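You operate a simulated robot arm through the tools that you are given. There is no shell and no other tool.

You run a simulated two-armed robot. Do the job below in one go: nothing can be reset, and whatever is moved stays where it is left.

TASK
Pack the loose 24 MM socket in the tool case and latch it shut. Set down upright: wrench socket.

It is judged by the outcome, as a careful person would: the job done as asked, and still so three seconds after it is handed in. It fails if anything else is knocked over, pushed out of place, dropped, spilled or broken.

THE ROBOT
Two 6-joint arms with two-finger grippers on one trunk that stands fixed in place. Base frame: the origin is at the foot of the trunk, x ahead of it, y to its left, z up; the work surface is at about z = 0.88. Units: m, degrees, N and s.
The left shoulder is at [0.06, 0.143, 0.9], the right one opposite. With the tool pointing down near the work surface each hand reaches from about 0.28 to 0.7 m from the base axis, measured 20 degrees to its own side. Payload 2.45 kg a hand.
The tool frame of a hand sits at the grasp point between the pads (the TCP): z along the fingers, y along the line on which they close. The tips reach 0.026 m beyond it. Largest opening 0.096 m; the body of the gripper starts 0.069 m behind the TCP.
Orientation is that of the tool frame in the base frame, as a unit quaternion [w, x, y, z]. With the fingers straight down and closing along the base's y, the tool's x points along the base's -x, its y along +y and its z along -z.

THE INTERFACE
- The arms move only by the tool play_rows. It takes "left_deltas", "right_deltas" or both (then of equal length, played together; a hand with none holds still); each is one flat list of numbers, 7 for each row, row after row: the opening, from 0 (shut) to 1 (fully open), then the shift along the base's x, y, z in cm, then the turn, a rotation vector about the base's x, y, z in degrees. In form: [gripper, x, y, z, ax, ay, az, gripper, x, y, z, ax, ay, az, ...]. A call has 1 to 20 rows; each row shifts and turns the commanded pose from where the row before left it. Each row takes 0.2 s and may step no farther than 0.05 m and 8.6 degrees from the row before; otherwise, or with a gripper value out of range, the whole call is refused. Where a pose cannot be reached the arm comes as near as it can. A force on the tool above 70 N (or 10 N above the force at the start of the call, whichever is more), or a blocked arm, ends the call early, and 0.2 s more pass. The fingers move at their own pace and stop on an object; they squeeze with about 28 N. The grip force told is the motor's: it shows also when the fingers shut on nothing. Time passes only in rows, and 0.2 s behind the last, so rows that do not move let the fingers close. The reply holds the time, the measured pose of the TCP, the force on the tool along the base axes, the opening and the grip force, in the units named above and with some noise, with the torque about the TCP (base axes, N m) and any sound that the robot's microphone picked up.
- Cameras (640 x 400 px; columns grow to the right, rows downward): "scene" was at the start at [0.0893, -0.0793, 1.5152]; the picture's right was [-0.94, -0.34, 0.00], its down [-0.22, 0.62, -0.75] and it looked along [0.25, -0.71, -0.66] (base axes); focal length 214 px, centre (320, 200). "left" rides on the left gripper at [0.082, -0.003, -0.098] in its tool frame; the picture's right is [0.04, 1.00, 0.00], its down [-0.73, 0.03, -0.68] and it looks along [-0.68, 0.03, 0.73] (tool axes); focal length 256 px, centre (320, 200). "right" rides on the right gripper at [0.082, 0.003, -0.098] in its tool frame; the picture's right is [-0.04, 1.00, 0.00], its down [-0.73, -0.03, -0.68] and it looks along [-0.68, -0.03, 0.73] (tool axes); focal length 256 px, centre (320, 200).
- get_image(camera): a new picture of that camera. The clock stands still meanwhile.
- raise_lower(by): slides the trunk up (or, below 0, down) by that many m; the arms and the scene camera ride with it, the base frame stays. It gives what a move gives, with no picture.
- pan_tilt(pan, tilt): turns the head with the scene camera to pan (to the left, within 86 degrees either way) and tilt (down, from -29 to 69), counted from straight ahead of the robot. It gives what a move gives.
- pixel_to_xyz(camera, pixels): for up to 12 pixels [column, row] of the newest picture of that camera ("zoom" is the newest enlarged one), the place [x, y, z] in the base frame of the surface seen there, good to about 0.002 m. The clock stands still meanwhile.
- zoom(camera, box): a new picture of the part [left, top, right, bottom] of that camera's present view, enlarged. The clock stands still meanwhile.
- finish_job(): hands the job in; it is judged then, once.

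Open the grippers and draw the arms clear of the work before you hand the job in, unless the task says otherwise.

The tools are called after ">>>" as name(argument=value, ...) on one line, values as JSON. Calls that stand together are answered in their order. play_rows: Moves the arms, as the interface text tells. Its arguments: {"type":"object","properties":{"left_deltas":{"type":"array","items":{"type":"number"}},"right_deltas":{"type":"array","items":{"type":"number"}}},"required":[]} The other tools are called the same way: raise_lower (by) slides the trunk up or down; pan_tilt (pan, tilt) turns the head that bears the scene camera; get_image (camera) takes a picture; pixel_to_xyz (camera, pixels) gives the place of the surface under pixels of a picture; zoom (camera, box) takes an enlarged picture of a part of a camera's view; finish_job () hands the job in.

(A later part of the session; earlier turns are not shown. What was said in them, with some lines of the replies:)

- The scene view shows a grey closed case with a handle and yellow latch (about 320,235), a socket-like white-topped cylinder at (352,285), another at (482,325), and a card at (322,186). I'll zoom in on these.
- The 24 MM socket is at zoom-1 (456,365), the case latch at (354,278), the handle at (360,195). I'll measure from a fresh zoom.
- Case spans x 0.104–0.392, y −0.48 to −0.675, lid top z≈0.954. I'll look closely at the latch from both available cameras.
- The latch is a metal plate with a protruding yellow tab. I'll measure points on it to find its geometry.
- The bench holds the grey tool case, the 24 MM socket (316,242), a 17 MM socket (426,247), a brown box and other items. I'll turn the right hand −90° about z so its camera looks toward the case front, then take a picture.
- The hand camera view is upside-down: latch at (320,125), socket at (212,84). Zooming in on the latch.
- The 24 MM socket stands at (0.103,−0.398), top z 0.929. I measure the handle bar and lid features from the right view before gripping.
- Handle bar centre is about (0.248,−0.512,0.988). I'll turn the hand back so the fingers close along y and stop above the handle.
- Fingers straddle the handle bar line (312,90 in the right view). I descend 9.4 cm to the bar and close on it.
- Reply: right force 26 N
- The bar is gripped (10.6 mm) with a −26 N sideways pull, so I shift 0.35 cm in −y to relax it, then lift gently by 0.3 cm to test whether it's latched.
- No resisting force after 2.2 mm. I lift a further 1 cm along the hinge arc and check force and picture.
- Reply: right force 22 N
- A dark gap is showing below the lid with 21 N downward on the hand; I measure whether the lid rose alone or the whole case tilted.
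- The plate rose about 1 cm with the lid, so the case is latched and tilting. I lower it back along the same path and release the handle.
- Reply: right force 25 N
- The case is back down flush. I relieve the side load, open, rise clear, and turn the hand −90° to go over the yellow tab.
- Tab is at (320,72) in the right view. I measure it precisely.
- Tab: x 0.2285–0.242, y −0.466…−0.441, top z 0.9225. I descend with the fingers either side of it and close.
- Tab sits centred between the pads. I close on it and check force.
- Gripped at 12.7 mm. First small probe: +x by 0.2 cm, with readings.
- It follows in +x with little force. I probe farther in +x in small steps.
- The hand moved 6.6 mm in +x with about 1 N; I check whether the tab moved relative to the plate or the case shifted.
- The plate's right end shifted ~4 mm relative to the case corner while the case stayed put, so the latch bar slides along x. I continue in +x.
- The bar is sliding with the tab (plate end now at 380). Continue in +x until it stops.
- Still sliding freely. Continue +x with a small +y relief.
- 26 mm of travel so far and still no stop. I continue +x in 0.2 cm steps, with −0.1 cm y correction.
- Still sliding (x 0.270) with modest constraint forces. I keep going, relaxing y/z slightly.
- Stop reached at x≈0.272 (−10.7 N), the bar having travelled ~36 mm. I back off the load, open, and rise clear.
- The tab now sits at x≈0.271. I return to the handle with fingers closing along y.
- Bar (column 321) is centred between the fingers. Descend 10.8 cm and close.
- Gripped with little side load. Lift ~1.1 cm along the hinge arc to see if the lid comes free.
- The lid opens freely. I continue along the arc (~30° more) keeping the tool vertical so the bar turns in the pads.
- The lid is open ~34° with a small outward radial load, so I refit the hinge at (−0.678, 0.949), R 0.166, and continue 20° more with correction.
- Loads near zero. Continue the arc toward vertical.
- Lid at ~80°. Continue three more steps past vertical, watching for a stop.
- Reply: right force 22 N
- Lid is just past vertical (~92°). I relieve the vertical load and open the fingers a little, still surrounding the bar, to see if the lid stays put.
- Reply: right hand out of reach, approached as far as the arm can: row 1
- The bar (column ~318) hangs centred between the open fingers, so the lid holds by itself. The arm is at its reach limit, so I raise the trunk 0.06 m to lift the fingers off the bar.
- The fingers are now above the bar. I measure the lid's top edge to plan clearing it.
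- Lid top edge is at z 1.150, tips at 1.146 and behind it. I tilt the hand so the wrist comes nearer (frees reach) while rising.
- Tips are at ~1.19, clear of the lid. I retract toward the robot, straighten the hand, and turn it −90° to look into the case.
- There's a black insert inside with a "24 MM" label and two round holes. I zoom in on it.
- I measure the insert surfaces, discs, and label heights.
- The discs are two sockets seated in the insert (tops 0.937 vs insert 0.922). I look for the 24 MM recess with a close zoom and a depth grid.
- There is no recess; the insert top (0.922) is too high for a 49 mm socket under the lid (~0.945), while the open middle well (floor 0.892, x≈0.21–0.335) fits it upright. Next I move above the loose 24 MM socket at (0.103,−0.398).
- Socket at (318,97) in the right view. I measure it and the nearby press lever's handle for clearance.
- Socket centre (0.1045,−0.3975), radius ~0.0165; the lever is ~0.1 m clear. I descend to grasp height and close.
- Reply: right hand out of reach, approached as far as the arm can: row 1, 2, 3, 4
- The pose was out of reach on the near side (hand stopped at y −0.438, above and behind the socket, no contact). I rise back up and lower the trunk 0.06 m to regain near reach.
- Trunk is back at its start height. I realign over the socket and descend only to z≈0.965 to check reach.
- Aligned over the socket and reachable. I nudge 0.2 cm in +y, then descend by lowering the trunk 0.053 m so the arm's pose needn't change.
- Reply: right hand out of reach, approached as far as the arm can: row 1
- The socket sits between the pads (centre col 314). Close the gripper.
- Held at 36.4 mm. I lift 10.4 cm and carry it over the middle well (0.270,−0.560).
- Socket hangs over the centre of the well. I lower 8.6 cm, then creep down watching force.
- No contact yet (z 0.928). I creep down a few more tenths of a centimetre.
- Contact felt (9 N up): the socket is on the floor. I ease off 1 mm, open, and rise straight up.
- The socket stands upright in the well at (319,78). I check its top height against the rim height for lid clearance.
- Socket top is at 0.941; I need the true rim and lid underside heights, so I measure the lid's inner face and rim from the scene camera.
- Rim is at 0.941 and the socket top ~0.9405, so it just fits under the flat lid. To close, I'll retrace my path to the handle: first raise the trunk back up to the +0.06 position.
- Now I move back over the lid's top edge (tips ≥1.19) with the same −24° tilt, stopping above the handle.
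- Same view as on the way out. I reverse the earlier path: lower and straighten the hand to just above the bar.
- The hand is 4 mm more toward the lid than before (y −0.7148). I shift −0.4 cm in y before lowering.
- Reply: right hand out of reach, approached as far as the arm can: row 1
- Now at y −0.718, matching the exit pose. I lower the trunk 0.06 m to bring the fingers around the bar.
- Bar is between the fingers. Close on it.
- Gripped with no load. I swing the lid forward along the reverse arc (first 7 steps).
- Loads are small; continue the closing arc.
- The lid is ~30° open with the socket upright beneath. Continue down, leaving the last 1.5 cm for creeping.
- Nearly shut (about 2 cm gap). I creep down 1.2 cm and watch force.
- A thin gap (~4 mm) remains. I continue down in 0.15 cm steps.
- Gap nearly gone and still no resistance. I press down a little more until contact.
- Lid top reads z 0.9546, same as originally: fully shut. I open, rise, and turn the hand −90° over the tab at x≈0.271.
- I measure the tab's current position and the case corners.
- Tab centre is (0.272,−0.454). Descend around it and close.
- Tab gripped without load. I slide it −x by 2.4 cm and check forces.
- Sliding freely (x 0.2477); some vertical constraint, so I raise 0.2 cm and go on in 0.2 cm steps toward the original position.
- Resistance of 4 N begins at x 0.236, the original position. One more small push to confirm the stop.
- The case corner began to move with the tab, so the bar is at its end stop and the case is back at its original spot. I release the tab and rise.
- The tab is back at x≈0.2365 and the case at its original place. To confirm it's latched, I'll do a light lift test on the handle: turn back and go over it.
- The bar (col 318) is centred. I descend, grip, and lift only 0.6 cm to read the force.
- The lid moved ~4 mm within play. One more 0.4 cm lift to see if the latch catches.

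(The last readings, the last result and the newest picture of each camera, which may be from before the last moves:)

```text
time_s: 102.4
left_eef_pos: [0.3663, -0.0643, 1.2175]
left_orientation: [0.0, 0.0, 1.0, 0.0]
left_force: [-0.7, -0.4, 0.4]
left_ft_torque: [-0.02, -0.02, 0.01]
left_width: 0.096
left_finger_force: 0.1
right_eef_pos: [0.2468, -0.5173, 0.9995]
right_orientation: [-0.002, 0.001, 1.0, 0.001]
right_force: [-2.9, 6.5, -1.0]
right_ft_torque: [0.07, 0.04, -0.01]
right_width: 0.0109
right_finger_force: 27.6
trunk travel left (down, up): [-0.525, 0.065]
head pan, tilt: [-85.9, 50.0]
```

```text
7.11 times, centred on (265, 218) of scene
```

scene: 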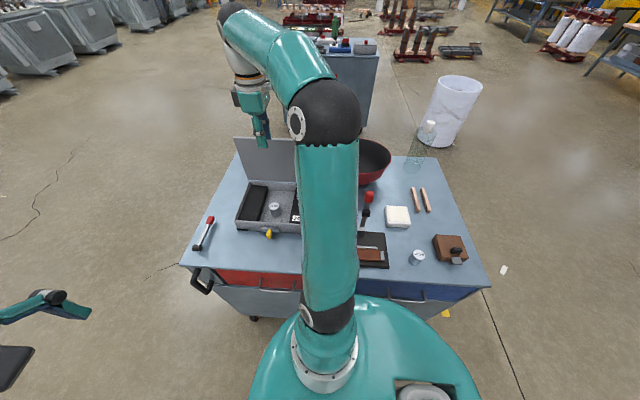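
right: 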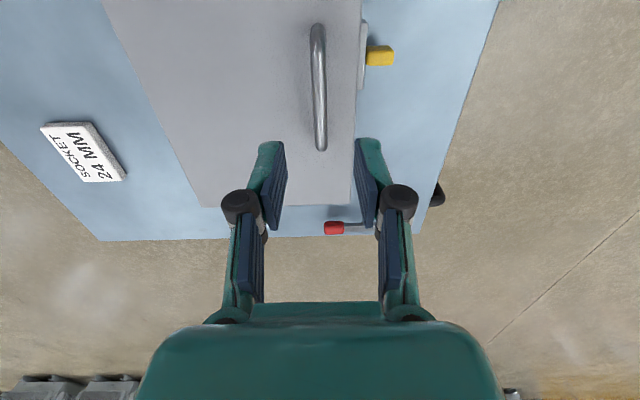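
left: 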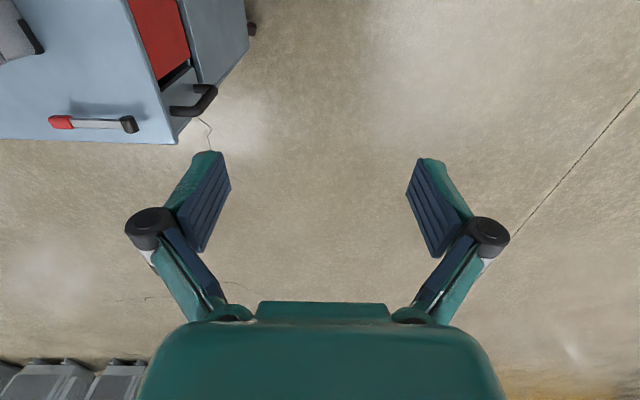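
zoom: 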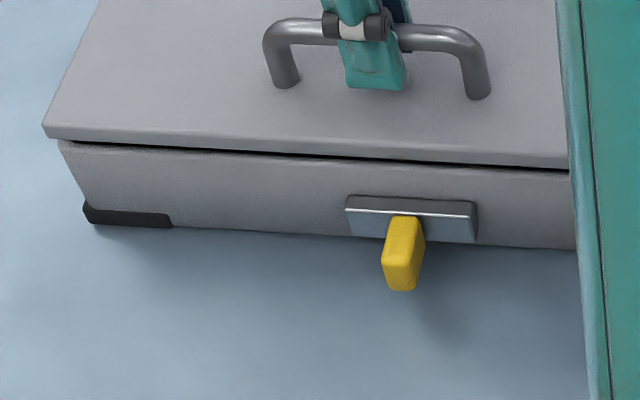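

The lid gap didn't grow although the hand rose 5 mm. I lift another 0.4 cm to see the force build.

>>> play_rows(right_deltas=[0, 0, 0, 0.2, 0, 0, 0, 0, 0, 0, 0.2, 0, 0, 0, 0, 0, 0, 0, 0, 0, 0])

>>> zoom(camera="scene", box=[220, 190, 310, 245])

>>> pixel_to_xyz(camera="zoom", pixels=[[150, 120], [300, 130], [450, 140], [360, 202], [470, 210], [200, 170]])

```text
time_s: 103.2
left_eef_pos: [0.3665, -0.0643, 1.2183]
left_orientation: [0.0, 0.0, 1.0, 0.0]
left_force: [1.0, -0.2, 0.1]
left_ft_torque: [-0.01, 0.01, 0.02]
left_width: 0.0962
left_finger_force: 0.1
right_eef_pos: [0.2481, -0.5161, 1.003]
right_orientation: [-0.002, -0.001, 1.0, 0.001]
right_force: [-2.3, 7.0, -1.2]
right_ft_torque: [0.09, 0.02, -0.05]
right_width: 0.0113
right_finger_force: 28.1
trunk travel left (down, up): [-0.525, 0.065]
head pan, tilt: [-85.9, 50.0]
```

```text
7.11 times, centred on (265, 218) of scene
```

zoom: 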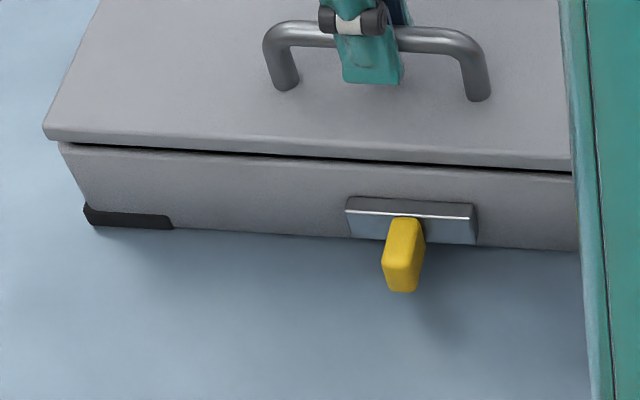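

```text
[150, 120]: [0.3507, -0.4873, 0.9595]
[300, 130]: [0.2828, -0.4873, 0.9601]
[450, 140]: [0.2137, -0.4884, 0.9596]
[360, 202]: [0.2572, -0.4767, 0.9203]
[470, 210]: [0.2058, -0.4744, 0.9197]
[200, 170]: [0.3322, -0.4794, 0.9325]
```

The lid lifted only to its 5 mm play and then the pads slipped up the bar. I lower 1.5 cm to reseat the lid and regrip lower on the bar for a definitive check.

>>> play_rows(right_deltas=[0, 0, 0, -0.4, 0, 0, 0, 0, 0, 0, -0.4, 0, 0, 0, 0.25, 0, 0, -0.4, 0, 0, 0, 0.25, 0, 0, -0.4, 0, 0, 0, 0.25, 0, 0, 0, 0, 0, 0, 0, 0, 0, 0, 0, 0, 0, 0, 0, 0, 0, 0, 0, 0, 0, 0, 0, 0, 0, 0, 0])

>>> zoom(camera="scene", box=[220, 190, 310, 245])

>>> pixel_to_xyz(camera="zoom", pixels=[[150, 120], [300, 130], [450, 140], [360, 202], [470, 210], [200, 170]])

```text
time_s: 105.0
left_eef_pos: [0.3655, -0.0629, 1.218]
left_orientation: [0.0, -0.001, 1.0, -0.001]
left_force: [-0.6, -0.2, -0.5]
left_ft_torque: [-0.01, -0.02, 0.0]
left_width: 0.0962
left_finger_force: 0.0
right_eef_pos: [0.2465, -0.5153, 0.9888]
right_orientation: [-0.001, 0.0, 1.0, 0.0]
right_force: [1.0, 6.8, -0.5]
right_ft_torque: [0.06, -0.12, 0.0]
right_width: 0.0107
right_finger_force: 28.0
trunk travel left (down, up): [-0.525, 0.065]
head pan, tilt: [-85.9, 50.0]
```

```text
7.11 times, centred on (265, 218) of scene
```

zoom: 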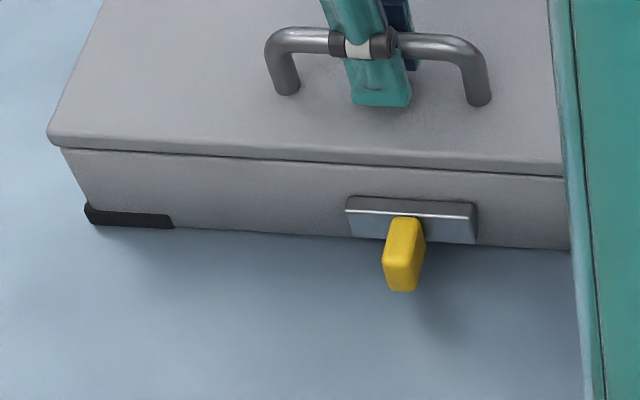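

```text
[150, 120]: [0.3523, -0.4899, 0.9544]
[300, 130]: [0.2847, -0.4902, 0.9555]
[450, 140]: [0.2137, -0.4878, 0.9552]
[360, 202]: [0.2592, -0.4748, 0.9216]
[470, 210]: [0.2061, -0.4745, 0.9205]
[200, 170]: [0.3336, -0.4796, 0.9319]
```

Lid flush again and the bar gripped at mid-pad. Lift 0.9 cm and read.

>>> play_rows(right_deltas=[0, 0, 0, 0.3, 0, 0, 0, 0, 0, -0.1, 0.3, 0, 0, 0, 0, 0, -0.1, 0.3, 0, 0, 0, 0, 0, 0, 0, 0, 0, 0])

>>> zoom(camera="scene", box=[220, 190, 310, 245])

>>> pixel_to_xyz(camera="zoom", pixels=[[150, 120], [300, 130], [450, 140], [360, 202], [470, 210], [200, 170]])

```text
time_s: 106.0
left_eef_pos: [0.3671, -0.0644, 1.2183]
left_orientation: [0.0, 0.001, 1.0, 0.0]
left_force: [-0.2, 0.8, 0.5]
left_ft_torque: [-0.05, 0.0, 0.02]
left_width: 0.096
left_finger_force: 0.1
right_eef_pos: [0.2467, -0.5192, 0.9956]
right_orientation: [-0.002, -0.001, 1.0, 0.002]
right_force: [-2.8, 7.7, -0.6]
right_ft_torque: [0.02, 0.23, -0.08]
right_width: 0.0107
right_finger_force: 27.7
trunk travel left (down, up): [-0.525, 0.065]
head pan, tilt: [-85.9, 50.0]
```

```text
7.11 times, centred on (265, 218) of scene
```

zoom: 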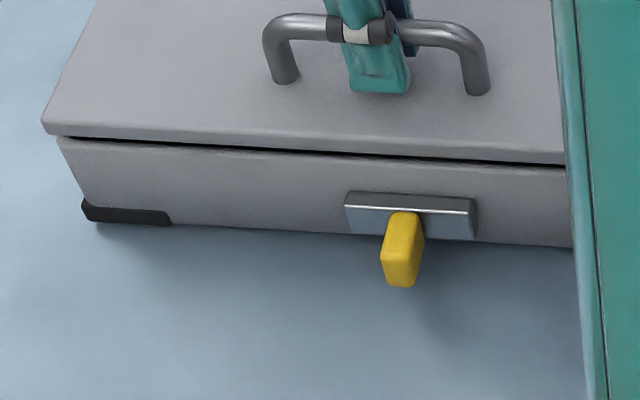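

```text
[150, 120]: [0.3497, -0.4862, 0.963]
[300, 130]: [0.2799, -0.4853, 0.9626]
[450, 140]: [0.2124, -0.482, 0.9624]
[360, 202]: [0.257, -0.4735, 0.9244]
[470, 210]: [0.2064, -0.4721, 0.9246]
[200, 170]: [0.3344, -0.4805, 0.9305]
```

The plate itself rose with the lid (0.9245), i.e. the case is held by the latch: it's latched. I lower it back, release, and rise away.

>>> play_rows(right_deltas=[0, 0, 0.1, -0.2, 0, 0, 0, 0, 0, 0.1, -0.2, 0, 0, 0, 0, 0, 0, -0.3, 0, 0, 0, 0, 0, 0, -0.3, 0, 0, 0, 0, 0, 0, -0.1, 0, 0, 0, 0, 0, 0, 0, 0, 0, 0])

>>> zoom(camera="scene", box=[220, 190, 310, 245])

>>> pixel_to_xyz(camera="zoom", pixels=[[150, 120], [300, 130], [450, 140], [360, 202], [470, 210], [200, 170]])

```text
time_s: 107.4
left_eef_pos: [0.3645, -0.0614, 1.2192]
left_orientation: [0.001, 0.001, 1.0, -0.002]
left_force: [1.0, 0.1, 0.1]
left_ft_torque: [0.01, 0.0, -0.02]
left_width: 0.096
left_finger_force: 0.1
right_eef_pos: [0.2471, -0.5142, 0.9883]
right_orientation: [0.002, 0.001, 1.0, -0.003]
right_force: [-5.3, 7.6, 22.5]
right_ft_torque: [0.02, 0.05, 0.0]
right_width: 0.0107
right_finger_force: 28.3
trunk travel left (down, up): [-0.525, 0.065]
head pan, tilt: [-85.9, 50.0]
```

```text
7.11 times, centred on (265, 218) of scene
```

zoom: 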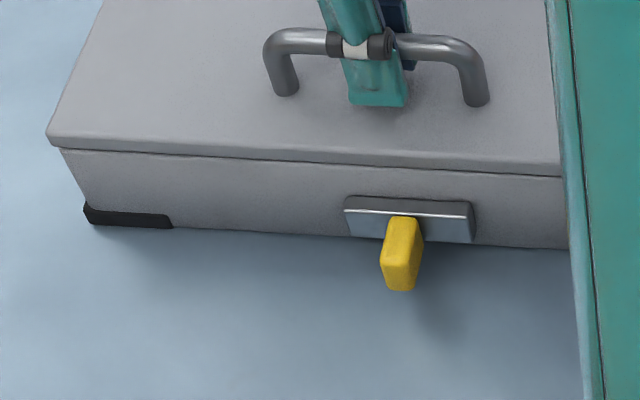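

```text
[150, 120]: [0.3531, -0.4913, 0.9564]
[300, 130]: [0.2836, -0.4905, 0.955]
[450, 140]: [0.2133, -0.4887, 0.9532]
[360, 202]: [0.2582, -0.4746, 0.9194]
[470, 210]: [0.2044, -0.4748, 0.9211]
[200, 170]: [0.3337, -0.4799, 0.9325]
```

The lid is flush (0.955) with 22 N of downward press, so I ease off, open fully, rise, and draw the arm back clear.

>>> play_rows(right_deltas=[0, 0, 0.1, 0.5, 0, 0, 0, 0.4, 0, 0, 0, 0, 0, 0, 0.4, 0, 0, 0, 0, 0, 0, 0.4, 0, 0, 2, 0, 0, 0, 0.4, 0, 0, 3, 0, 0, 0, 0.4, 0, 0, 4, 0, 0, 0, 0.6, 0, 0, 4, 0, 0, 0, 1, 0, 2, 4, 0, 0, 0, 1, 0, 3, 4, 0, 0, 0, 1, 0, 3, 3, 0, 0, 0, 1, 0, 3, 3, 0, 0, 0, 1, 0, 3, 0, 0, 0, 0, 1, 0, 0, 0, 0, 0, 0])

>>> get_image(camera="scene")

>>> get_image(camera="right")

```text
time_s: 110.2
left_eef_pos: [0.3656, -0.0637, 1.2192]
left_orientation: [0.0, -0.001, 1.0, 0.001]
left_force: [-0.2, -0.6, -0.2]
left_ft_torque: [-0.08, 0.0, -0.01]
left_width: 0.096
left_finger_force: 0.1
right_eef_pos: [0.2473, -0.376, 1.2597]
right_orientation: [-0.001, 0.0, 1.0, -0.001]
right_force: [0.3, -0.1, 0.3]
right_ft_torque: [0.03, 0.0, 0.02]
right_width: 0.0963
right_finger_force: 0.0
trunk travel left (down, up): [-0.525, 0.065]
head pan, tilt: [-85.9, 50.0]
```

```text
taken
```

scene: 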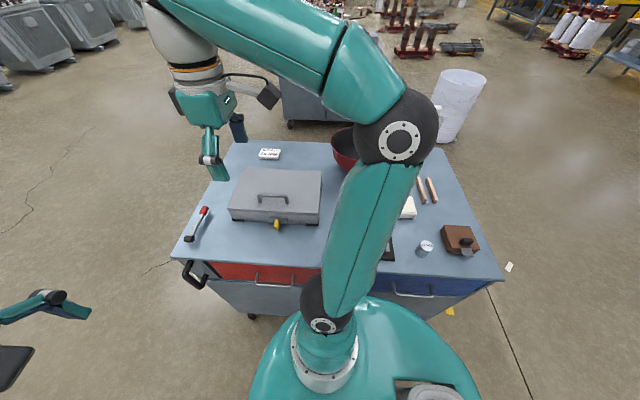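

```text
taken
```

right: 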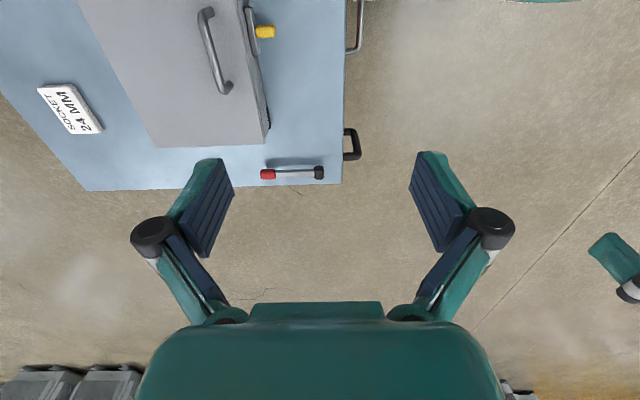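

The case at (276,195) is shut and latched in its original place. The other objects are undisturbed, and the arm is clear with its gripper open, so I hand the job in.

>>> finish_job()

```text
The job is handed in.
```

The loose 24 MM socket is packed in the grey tool case, and the case is shut and latched. I handed the job in.

- **Socket:** I stood it upright on the floor of the case's open middle well. The black insert carries a "24 MM" label but has no recess, and the socket would have stood too tall there for the lid to close. It was upright in the last view before the lid shut, but I couldn't see it after that.
- **Latch:** The lid is flush, and I slid the yellow latch bar back to where it started. When I then lifted gently on the handle, the lid caught after a few millimetres and the case started to rise with it, so the latch is holding.
- **Case position:** The case shifted by about 2 mm while I worked the latch, and it ended within a few millimetres of where it started.
- **Everything else:** The other items I could see in the final pictures look undisturbed. The grippers are open and the arms are clear of the work.
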